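You operate a simulated robot arm through the tools that you are given. There is no shell and no other tool. Be economical: measure what you need, move in short steps, check, and stop when the job is done.

You run a simulated robot arm. Do the job below in one go: nothing can be reset, and whatever is moved stays where it is left.

## Task
Open the bath lid.
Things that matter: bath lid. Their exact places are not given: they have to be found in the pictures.

It is judged by the outcome, as a careful person would: the job done as asked, and still so three seconds after it is handed in. It fails if anything else is knocked over, pushed out of place, dropped, spilled or broken. A push-on lid holds only when it is set on centred and level and pressed home; a screw cap is set on level and turned clockwise until tight.

## Robot
A 7-joint arm with a two-finger parallel gripper on a trunk, on a base that drives. Base frame: it is fixed to the floor where the robot stands at the start and does not move with it; the origin is under the middle of the robot, x ahead of it, y to its left, z up. Units: m, rad, N and s.
With the tool pointing down near the work surface it reaches from about 0.18 to 0.72 m from the robot's upright axis, wherever it stands. Its first joint turns from -2.897 to 2.897 rad. Places, roughly: bath lid [0.5, 0, 0.9]. Payload 1.57 kg.
The TCP is the grasp point between the finger pads, 0.03 m short of the fingertips. In the tool frame z runs along the fingers and y along their closing line. The gripper opens to 0.11 m. The fingers are 0.024 m wide and 0.012 m thick; the gripper's body (0.048 by 0.112 m) begins 0.078 m behind the TCP.
Orientation is that of the tool frame in the base frame, as a unit quaternion [w, x, y, z]. With the fingers straight down and closing along the base's y, the tool's x points along the base's -x, its y along +y and its z along -z.

## Interface
- The arm moves only by the tool move_arm. Its argument "deltas" is a list of rows, each an object of numbers (a shift or turn left out is 0, a gripper value left out holds the last): "dx", "dy", "dz": the shift along the base's x, y, z in m; "ax", "ay", "az": the turn, a rotation vector about the base's x, y, z in rad; "jaw": the opening, from 0 (shut) to 1 (fully open). In form: [{"dx": .., "dy": .., "dz": .., "ax": .., "ay": .., "az": .., "jaw": ..}, ...]. A call has 1 to 12 rows; each row is the pose to reach, as a shift and turn from the pose commanded when the call began. Each row takes 0.2 s and may step no farther than 0.05 m and 0.15 rad from the row before; otherwise, or with a gripper value out of range, the whole call is refused. A pose out of reach is approached as far as the arm can. The call stops where the force on the tool passes 40 N (or 10 N more than at its start, if that is more) or the arm is blocked; 0.2 s more then pass. Each finger travels about 0.045 m/s and halts on what it meets, pressing with about 24 N; the grip force reading is that of the motor and also rises with nothing between the fingers. The clock runs only during rows and for 0.2 s after the last one: add rows that repeat a pose to give the fingers time. The reply holds the time, the measured pose of the TCP, the force on the tool along the base axes, the opening and the grip force, in the units named above and with some noise.
- Cameras (640 x 400 px; columns grow to the right, rows downward): "scene" is now at [0.022, 0.1244, 1.5232]; the picture's right is [-0.35, -0.94, 0.00], its down [-0.57, 0.22, -0.79] and it looks along [0.74, -0.28, -0.61] (base axes); focal length 284 px, centre (320, 200). "wrist" rides on the gripper at [0.07, 0.016, -0.141] in the tool frame; the picture's right is [-0.23, 0.97, 0.00], its down [-0.86, -0.20, -0.48] and it looks along [-0.47, -0.11, 0.88] (tool axes); focal length 222 px, centre (320, 200).
- grab_frame(camera): a new picture of that camera. No time passes.
- slide_trunk(by): slides the trunk up (or, below 0, down) by that many m; the arm and the scene camera ride with it, the base frame stays. It gives what a move gives, with no picture.
- steer(legs): drives the robot by 1 to 6 legs, each [ahead, turn to the left] in m and rad, along the robot's own axes; the way and the turn of a leg run together, so that a leg with both is an arc; at most 1.5 m and 3.142 rad a leg. The arm and the cameras ride along, it lands a little off, and it stops where it bumps. It gives what a move gives.
- turn_head(pan, tilt): turns the head with the scene camera to pan (to the left, within 2.705 rad either way) and tilt (down, from -0.506 to 1.204), counted from straight ahead of the robot. It gives what a move gives.
- locate(camera, pixels): for up to 12 pixels [column, row] of the newest picture of that camera ("zoom" is the newest enlarged one), the place [x, y, z] in the base frame of the surface seen there, good to about 0.002 m. No time passes.
- inspect(camera, box): a new picture of the part [left, top, right, bottom] of that camera's present view, enlarged. No time passes.
- job_done(): hands the job in; it is judged then, once.

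Keep the steps short. Do not move on a guess: measure, check each grasp and each placing, and mend mistakes. In all there are 80 turns and 48 pictures (those below and enlarged ones count). Leave the gripper open and the arm clear of the work at the hand-in unless told otherwise, and finish with a single line.

The tools are called after "Request:" by a JSON object that holds its "method" and its "body". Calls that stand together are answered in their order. move_arm: Moves the arm, as the interface text tells. Its arguments: {"type":"object","properties":{"deltas":{"type":"array","items":{"type":"object","properties":{"dx":{"type":"number"},"dy":{"type":"number"},"dz":{"type":"number"},"ax":{"type":"number"},"ay":{"type":"number"},"az":{"type":"number"},"jaw":{"type":"number"}}}}},"required":["deltas"]} The other tools are called the same way: slide_trunk (by) slides the trunk up or down; steer (legs) drives the base; turn_head (pan, tilt) turns the head that bears the scene camera; grab_frame (camera) takes a picture; locate (camera, pixels) gives the place of the surface under pixels of a picture; inspect (camera, box) takes an enlarged picture of a part of a camera's view; job_done () hands the job in.

At the start:

```text
clock: 0.0
position: [0.4801, -0.0403, 1.2008]
tcp_rot: [0.0, 0.001, 1.0, 0.0]
force: [0.1, 0.2, 0.6]
width: 0.1098
gripper_force: 0.2
trunk travel left (down, up): [-0.45, 0.14]
robot x, y, heading: [0.0022, -0.0012, 0.001]
head pan, tilt: [-0.361, 0.658]
```

scene: 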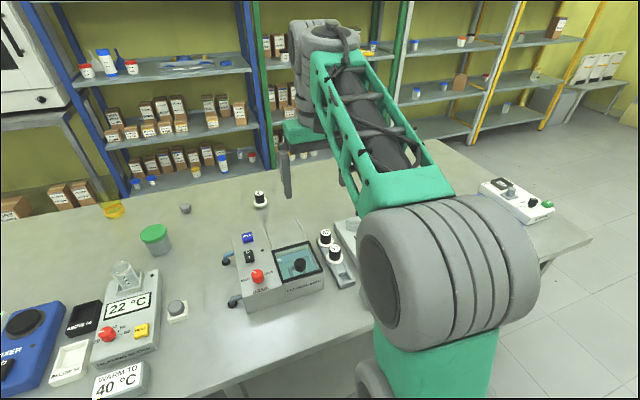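
wrist: 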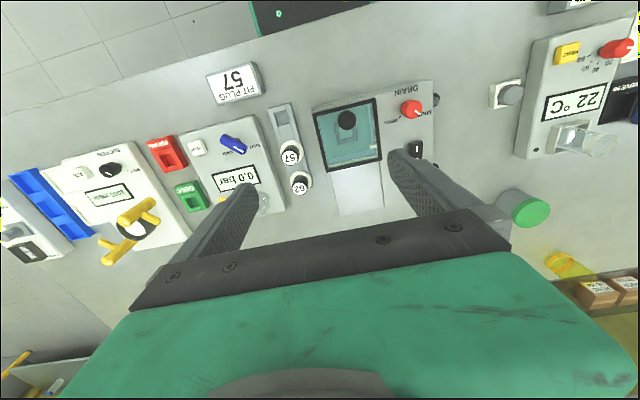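

I see a device with a teal window and a black knob (wrist view about 347,130), a red knob and a "DRAIN" label. I'll enlarge both views.

Request:
{"method": "inspect", "body": {"camera": "wrist", "box": [200, 50, 460, 220]}}

Request:
{"method": "inspect", "body": {"camera": "scene", "box": [210, 180, 370, 320]}}

```text
2.35 times, centred on (330, 135) of wrist
```

zoom: 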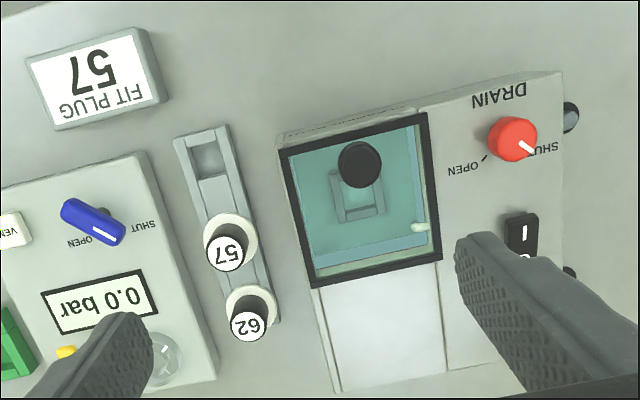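

```text
2.86 times, centred on (290, 250) of scene
```

zoom: 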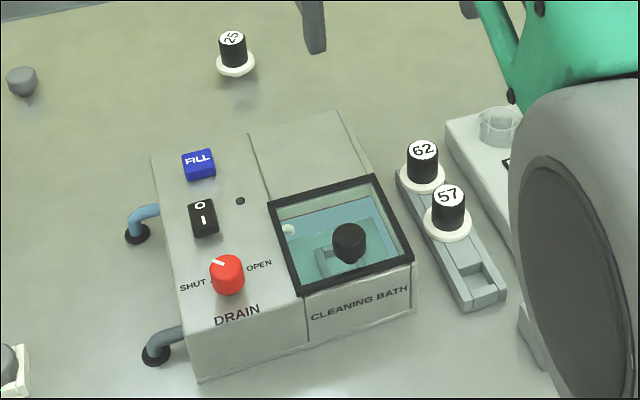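

It is the "CLEANING BATH", with a glass lid and a knob near its front edge. I'll measure the frame corners, the knob and the plate behind it to tell whether the lid slides or is hinged.

Request:
{"method": "locate", "body": {"camera": "zoom", "pixels": [[271, 205], [375, 178], [410, 257], [302, 290], [350, 230], [348, 258], [330, 140], [300, 185], [232, 262], [203, 215], [355, 310], [255, 150]]}}

Request:
{"method": "inspect", "body": {"camera": "scene", "box": [265, 210, 335, 300]}}

```text
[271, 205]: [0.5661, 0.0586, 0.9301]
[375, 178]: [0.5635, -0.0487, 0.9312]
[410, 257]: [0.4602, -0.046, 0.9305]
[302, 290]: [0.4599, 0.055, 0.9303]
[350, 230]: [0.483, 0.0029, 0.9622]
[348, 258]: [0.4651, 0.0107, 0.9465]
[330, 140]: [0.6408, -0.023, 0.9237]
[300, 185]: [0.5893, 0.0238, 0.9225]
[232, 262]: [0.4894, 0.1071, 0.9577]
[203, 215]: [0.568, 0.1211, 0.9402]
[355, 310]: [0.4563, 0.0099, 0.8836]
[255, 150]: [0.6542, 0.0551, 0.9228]
```

```text
4.44 times, centred on (300, 255) of scene
```

zoom: 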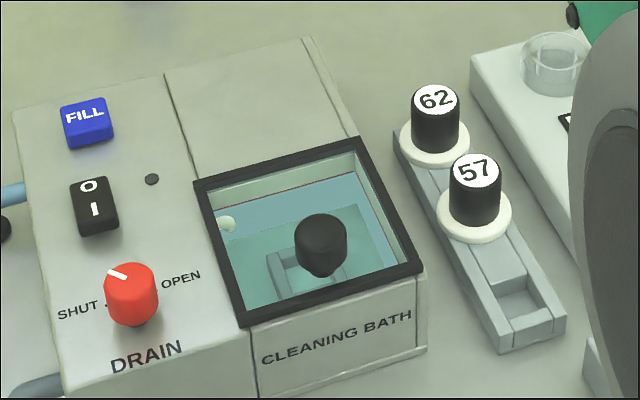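

The frame top is at z≈0.930 and the plate behind it at z≈0.923. There is no visible hinge, so it may slide back. I'll locate the knob exactly in the wrist view and look at the rear edge.

Request:
{"method": "inspect", "body": {"camera": "wrist", "box": [300, 85, 400, 220]}}

Request:
{"method": "locate", "body": {"camera": "wrist", "pixels": [[337, 119], [355, 119], [346, 111], [346, 119], [346, 128], [362, 215], [335, 190], [384, 165]]}}

```text
2.96 times, centred on (350, 152) of wrist
```

zoom: 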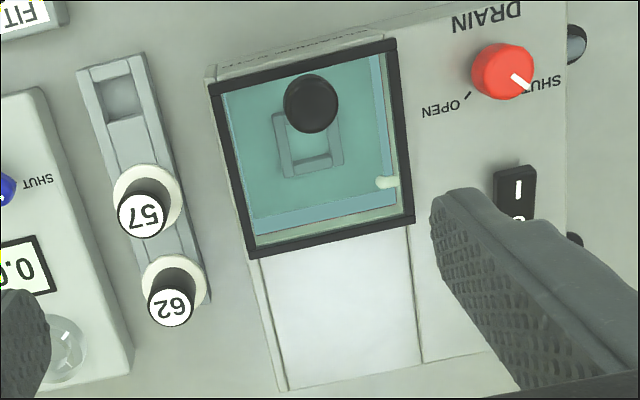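

```text
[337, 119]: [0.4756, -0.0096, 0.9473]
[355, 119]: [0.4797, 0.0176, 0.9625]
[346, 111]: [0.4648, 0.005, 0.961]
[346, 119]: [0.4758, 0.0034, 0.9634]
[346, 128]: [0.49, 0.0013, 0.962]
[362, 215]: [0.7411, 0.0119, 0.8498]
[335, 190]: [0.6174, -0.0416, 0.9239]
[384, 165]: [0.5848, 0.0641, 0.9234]
```

The knob centre is about (0.478, 0.004), its top is at 0.963 and it is about 26 mm wide. I'll move above it with the jaw half open, then check.

Request:
{"method": "move_arm", "body": {"deltas": [{"dx": -0.001, "dy": 0.022, "dz": -0.03, "jaw": 0.6}, {"dx": -0.002, "dy": 0.044, "dz": -0.06}, {"dx": -0.002, "dy": 0.044, "dz": -0.1}, {"dx": -0.002, "dy": 0.044, "dz": -0.14}, {"dx": -0.002, "dy": 0.044, "dz": -0.17}, {"dx": -0.002, "dy": 0.044, "dz": -0.17}]}}

Request:
{"method": "grab_frame", "body": {"camera": "wrist"}}

Request:
{"method": "grab_frame", "body": {"camera": "scene"}}

```text
clock: 1.4
position: [0.4773, 0.0052, 1.0298]
tcp_rot: [-0.001, 0.0, 1.0, 0.0]
force: [0.3, 0.1, 0.0]
width: 0.066
gripper_force: 0.1
trunk travel left (down, up): [-0.45, 0.14]
robot x, y, heading: [-0.0011, -0.0003, 0.002]
head pan, tilt: [-0.361, 0.658]
```

```text
41 pictures are left
```

wrist: 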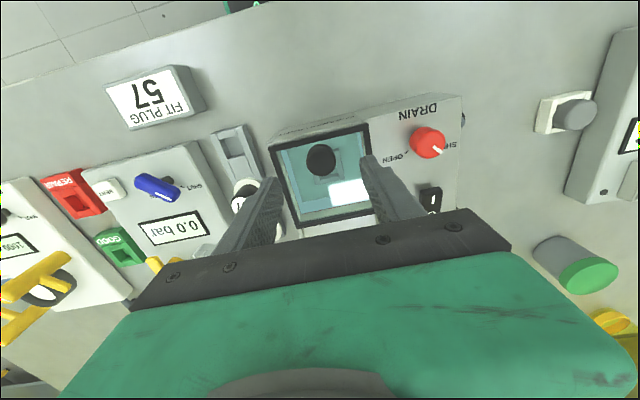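

```text
40 pictures are left
```

scene: 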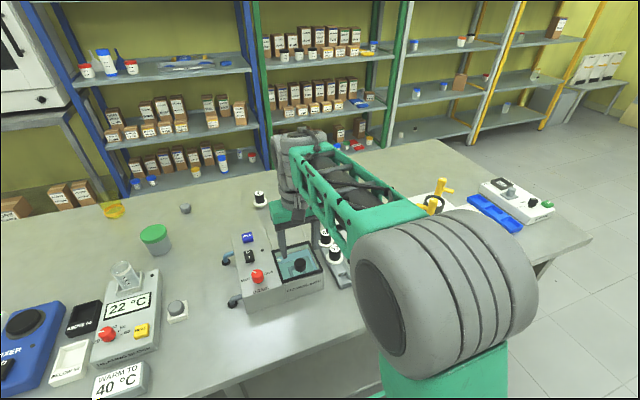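

The gripper is over the knob with clearance to the plugs on the right and the red knob on the left. I'll go down to TCP z≈0.967, with the fingertips at about 0.937, above the frame.

Request:
{"method": "move_arm", "body": {"deltas": [{"dy": -0.001, "dz": -0.03}, {"dy": -0.001, "dz": -0.055}, {"dy": -0.001, "dz": -0.063}, {"dy": -0.001, "dz": -0.063}]}}

Request:
{"method": "grab_frame", "body": {"camera": "wrist"}}

Request:
{"method": "inspect", "body": {"camera": "scene", "box": [220, 180, 370, 310]}}

```text
clock: 2.4
position: [0.4786, 0.0002, 0.9669]
tcp_rot: [-0.001, -0.001, 1.0, 0.0]
force: [0.8, 0.2, 0.0]
width: 0.066
gripper_force: 0.0
trunk travel left (down, up): [-0.45, 0.14]
robot x, y, heading: [0.0026, 0.0017, -0.004]
head pan, tilt: [-0.361, 0.658]
```

```text
39 pictures are left
```

wrist: 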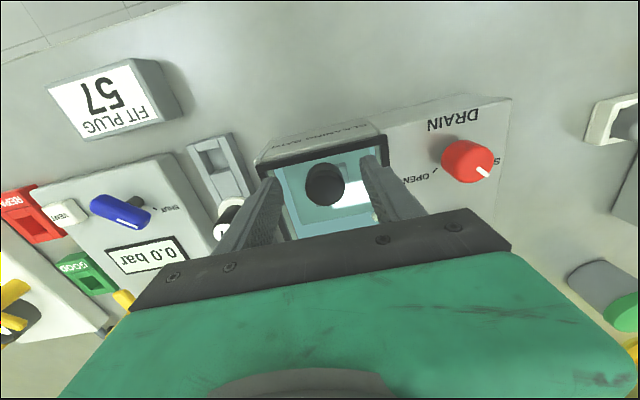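

```text
3.08 times, centred on (295, 245) of scene
```

zoom: 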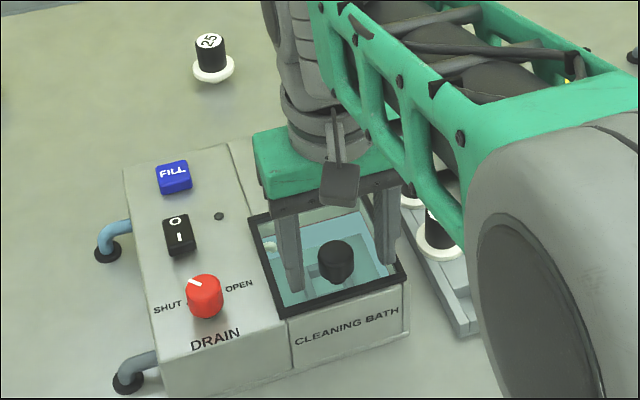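

The reported y drifted a little, and the robot pose reading shifts too. I'll re-measure the knob against the fingers before closing.

Request:
{"method": "locate", "body": {"camera": "wrist", "pixels": [[309, 178], [324, 172], [342, 178], [324, 185], [324, 192], [280, 182], [362, 160]]}}

```text
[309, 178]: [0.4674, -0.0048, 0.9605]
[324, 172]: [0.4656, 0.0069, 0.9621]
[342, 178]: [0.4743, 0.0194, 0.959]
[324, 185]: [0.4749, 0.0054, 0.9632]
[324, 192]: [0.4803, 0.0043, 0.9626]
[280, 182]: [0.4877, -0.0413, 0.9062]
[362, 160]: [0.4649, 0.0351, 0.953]
```

The knob centre is about (0.477, 0.006). I'll shift +4 mm in y and close, allowing time for the fingers.

Request:
{"method": "move_arm", "body": {"deltas": [{"dy": 0.004, "dx": -0.001}, {"dy": 0.004, "dx": -0.001, "jaw": 0.3}, {"dy": 0.004, "dx": -0.001, "jaw": 0.3}, {"dy": 0.004, "dx": -0.001, "jaw": 0.3}, {"dy": 0.004, "dx": -0.001, "jaw": 0.0}, {"dy": 0.004, "dx": -0.001}, {"dy": 0.004, "dx": -0.001}]}}

Request:
{"method": "grab_frame", "body": {"camera": "wrist"}}

```text
clock: 4.0
position: [0.477, 0.0031, 0.9675]
tcp_rot: [0.0, 0.0, 1.0, 0.0]
force: [0.4, -2.1, -0.2]
width: 0.0294
gripper_force: 38.8
trunk travel left (down, up): [-0.45, 0.14]
robot x, y, heading: [0.0003, 0.0023, 0.001]
head pan, tilt: [-0.361, 0.658]
```

```text
37 pictures are left
```

wrist: 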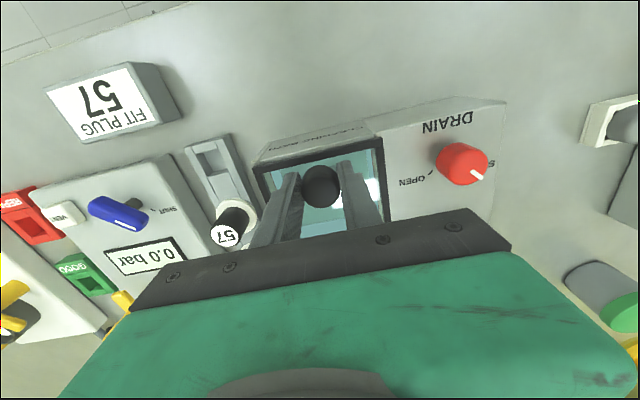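

The knob is gripped at width 0.029 with little side force. I'll push gently backward (+x) by 1 cm to test for sliding.

Request:
{"method": "move_arm", "body": {"deltas": [{"dx": 0.003}, {"dx": 0.006}, {"dx": 0.01}, {"dx": 0.01}]}}

Request:
{"method": "grab_frame", "body": {"camera": "wrist"}}

```text
clock: 5.0
position: [0.487, 0.005, 0.9682]
tcp_rot: [-0.001, 0.0, 1.0, 0.0]
force: [0.0, -6.5, -5.9]
width: 0.0292
gripper_force: 38.9
trunk travel left (down, up): [-0.45, 0.14]
robot x, y, heading: [0.0005, 0.0033, 0.001]
head pan, tilt: [-0.361, 0.658]
```

```text
36 pictures are left
```

wrist: 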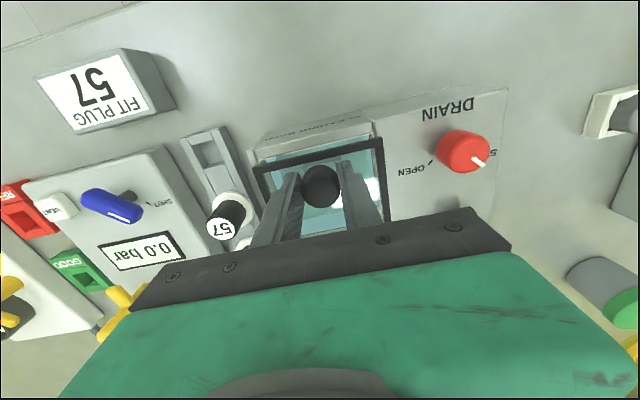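

The frame seems to have moved back from the front edge. I'll enlarge the scene view to confirm that only the lid moved.

Request:
{"method": "inspect", "body": {"camera": "scene", "box": [230, 200, 350, 310]}}

Request:
{"method": "inspect", "body": {"camera": "wrist", "box": [230, 90, 420, 240]}}

```text
3.64 times, centred on (290, 255) of scene
```

zoom: 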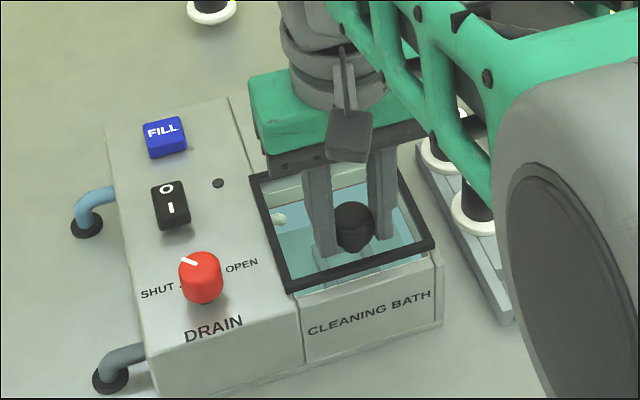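

```text
2.67 times, centred on (325, 165) of wrist
```

zoom: 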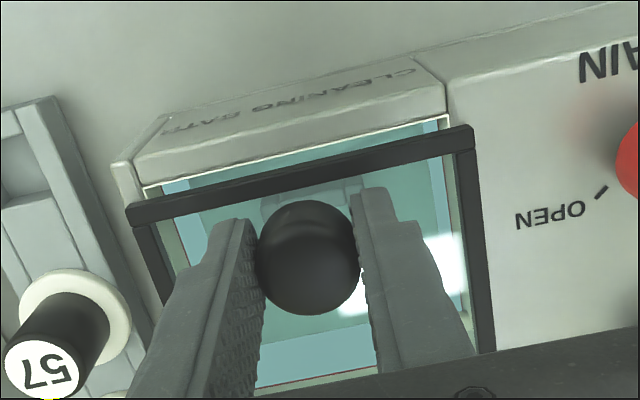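

There is a gap at the front now and the housing hasn't moved. I'll check the frame heights to see whether the lid is still level.

Request:
{"method": "locate", "body": {"camera": "zoom", "pixels": [[150, 212], [300, 172], [462, 137], [485, 330], [150, 265], [300, 120]]}}

```text
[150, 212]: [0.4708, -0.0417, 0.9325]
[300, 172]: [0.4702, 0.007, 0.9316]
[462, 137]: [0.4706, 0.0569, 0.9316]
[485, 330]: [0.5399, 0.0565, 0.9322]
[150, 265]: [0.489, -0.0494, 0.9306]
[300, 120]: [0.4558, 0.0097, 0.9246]
```

The lid is level and has slid 1 cm. I'll keep sliding it back in small steps.

Request:
{"method": "move_arm", "body": {"deltas": [{"dx": 0.01}, {"dx": 0.02}, {"dx": 0.03}, {"dx": 0.04}, {"dx": 0.05}, {"dx": 0.05}]}}

Request:
{"method": "grab_frame", "body": {"camera": "wrist"}}

Request:
{"method": "inspect", "body": {"camera": "scene", "box": [230, 180, 350, 310]}}

```text
clock: 6.4
position: [0.5378, 0.0049, 0.9688]
tcp_rot: [-0.001, 0.0, 1.0, 0.0]
force: [0.1, -6.5, -11.5]
width: 0.0289
gripper_force: 38.8
trunk travel left (down, up): [-0.45, 0.14]
robot x, y, heading: [0.0038, 0.0012, -0.002]
head pan, tilt: [-0.361, 0.658]
```

```text
33 pictures are left
```

wrist: 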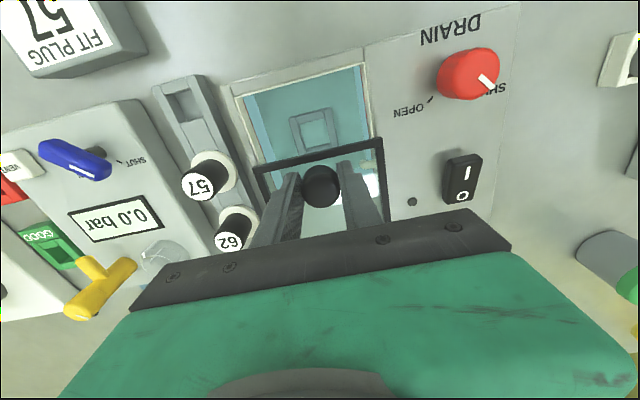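

```text
3.08 times, centred on (290, 245) of scene
```

zoom: 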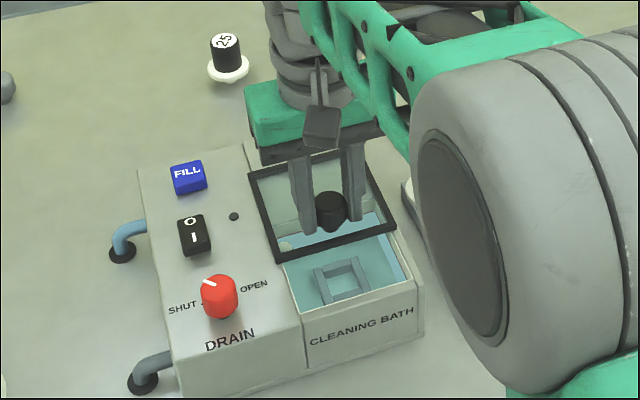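

The lid is sliding well and is more than half open. I'll continue back another 3.5 cm.

Request:
{"method": "move_arm", "body": {"deltas": [{"dx": 0.01}, {"dx": 0.02}, {"dx": 0.03}, {"dx": 0.035}, {"dx": 0.035}]}}

Request:
{"method": "inspect", "body": {"camera": "scene", "box": [230, 180, 350, 310]}}

```text
clock: 7.6
position: [0.5737, 0.0061, 0.9668]
tcp_rot: [0.0, 0.0, 1.0, 0.0]
force: [-0.2, -2.3, -5.2]
width: 0.029
gripper_force: 39.0
trunk travel left (down, up): [-0.45, 0.14]
robot x, y, heading: [0.0017, -0.002, -0.002]
head pan, tilt: [-0.361, 0.658]
```

```text
3.08 times, centred on (290, 245) of scene
```

zoom: 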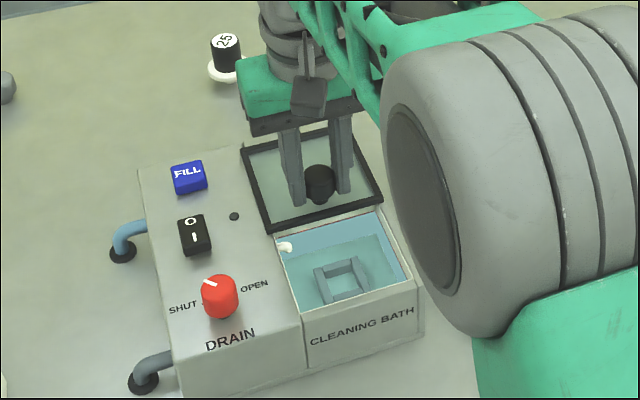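

The lid has travelled about 96 mm and is nearly fully clear. I'll nudge it another 4 mm to feel for the end stop.

Request:
{"method": "move_arm", "body": {"deltas": [{"dx": 0.002}, {"dx": 0.004}, {"dx": 0.004}]}}

Request:
{"method": "inspect", "body": {"camera": "wrist", "box": [200, 20, 440, 240]}}

```text
clock: 8.4
position: [0.5761, 0.0044, 0.9669]
tcp_rot: [0.001, 0.0, 1.0, 0.001]
force: [-0.2, -2.4, -3.6]
width: 0.029
gripper_force: 38.7
trunk travel left (down, up): [-0.45, 0.14]
robot x, y, heading: [-0.0011, -0.0015, -0.004]
head pan, tilt: [-0.361, 0.658]
```

```text
1.82 times, centred on (320, 130) of wrist
```

zoom: 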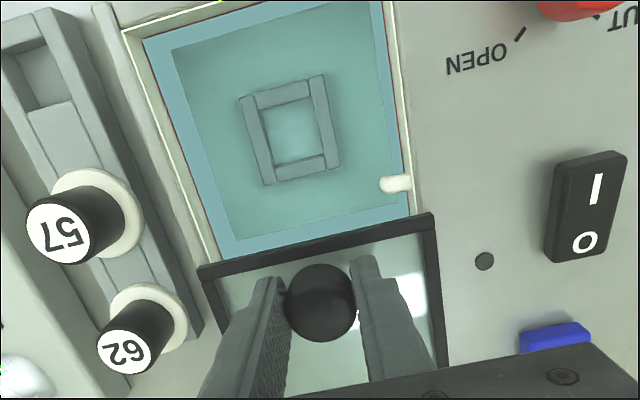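

The basin is almost completely exposed. The front frame is at about x=0.56 and the closed rear edge was at 0.566. I'll make one more 6 mm nudge.

Request:
{"method": "move_arm", "body": {"deltas": [{"dx": 0.002}, {"dx": 0.004}, {"dx": 0.006}, {"dx": 0.006}]}}

Request:
{"method": "inspect", "body": {"camera": "scene", "box": [230, 180, 350, 310]}}

```text
clock: 9.4
position: [0.5815, 0.0065, 0.9674]
tcp_rot: [0.001, 0.001, 1.0, 0.0]
force: [0.3, -5.5, -0.5]
width: 0.029
gripper_force: 38.6
trunk travel left (down, up): [-0.45, 0.14]
robot x, y, heading: [-0.0009, -0.0018, 0.001]
head pan, tilt: [-0.361, 0.658]
```

```text
3.08 times, centred on (290, 245) of scene
```

zoom: 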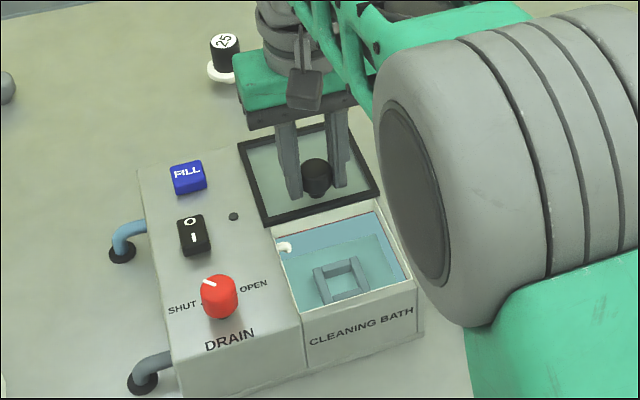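

The basin is fully uncovered and the lid rests level on the rear plate. I'll open the jaw a little and then rise straight up.

Request:
{"method": "move_arm", "body": {"deltas": [{"jaw": 0.55}, {}, {}, {}, {"dz": 0.03}, {"dz": 0.07}, {"dz": 0.11}, {"dz": 0.15}, {"dz": 0.19}, {"dz": 0.23}, {"dz": 0.23, "jaw": 1.0}, {"dz": 0.23}]}}

Request:
{"method": "grab_frame", "body": {"camera": "wrist"}}

Request:
{"method": "inspect", "body": {"camera": "scene", "box": [210, 160, 370, 310]}}

```text
clock: 12.0
position: [0.5836, 0.0072, 1.197]
tcp_rot: [0.0, 0.0, 1.0, -0.001]
force: [-0.9, 0.6, 0.0]
width: 0.1098
gripper_force: 0.1
trunk travel left (down, up): [-0.45, 0.14]
robot x, y, heading: [0.0056, -0.0028, -0.001]
head pan, tilt: [-0.361, 0.658]
```

```text
28 pictures are left
```

wrist: 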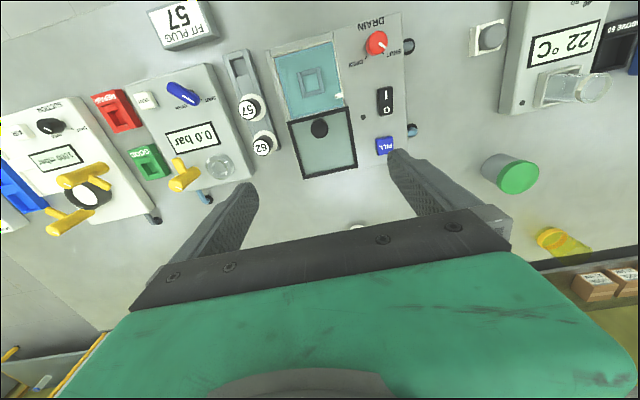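

```text
2.67 times, centred on (290, 235) of scene
```

zoom: 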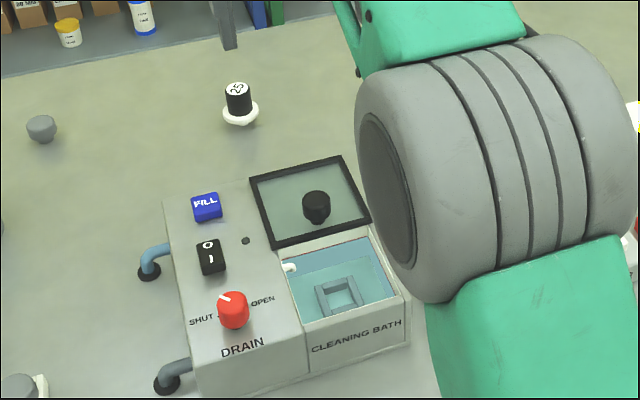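

The lid stays open and level on the rear plate, nothing else has moved, and the gripper is open and clear. I'll hand in.

Request:
{"method": "job_done", "body": {}}

```text
The job is handed in.
```

The bath lid is open: I slid it back about 10 cm onto the rear plate, and nothing else was disturbed.
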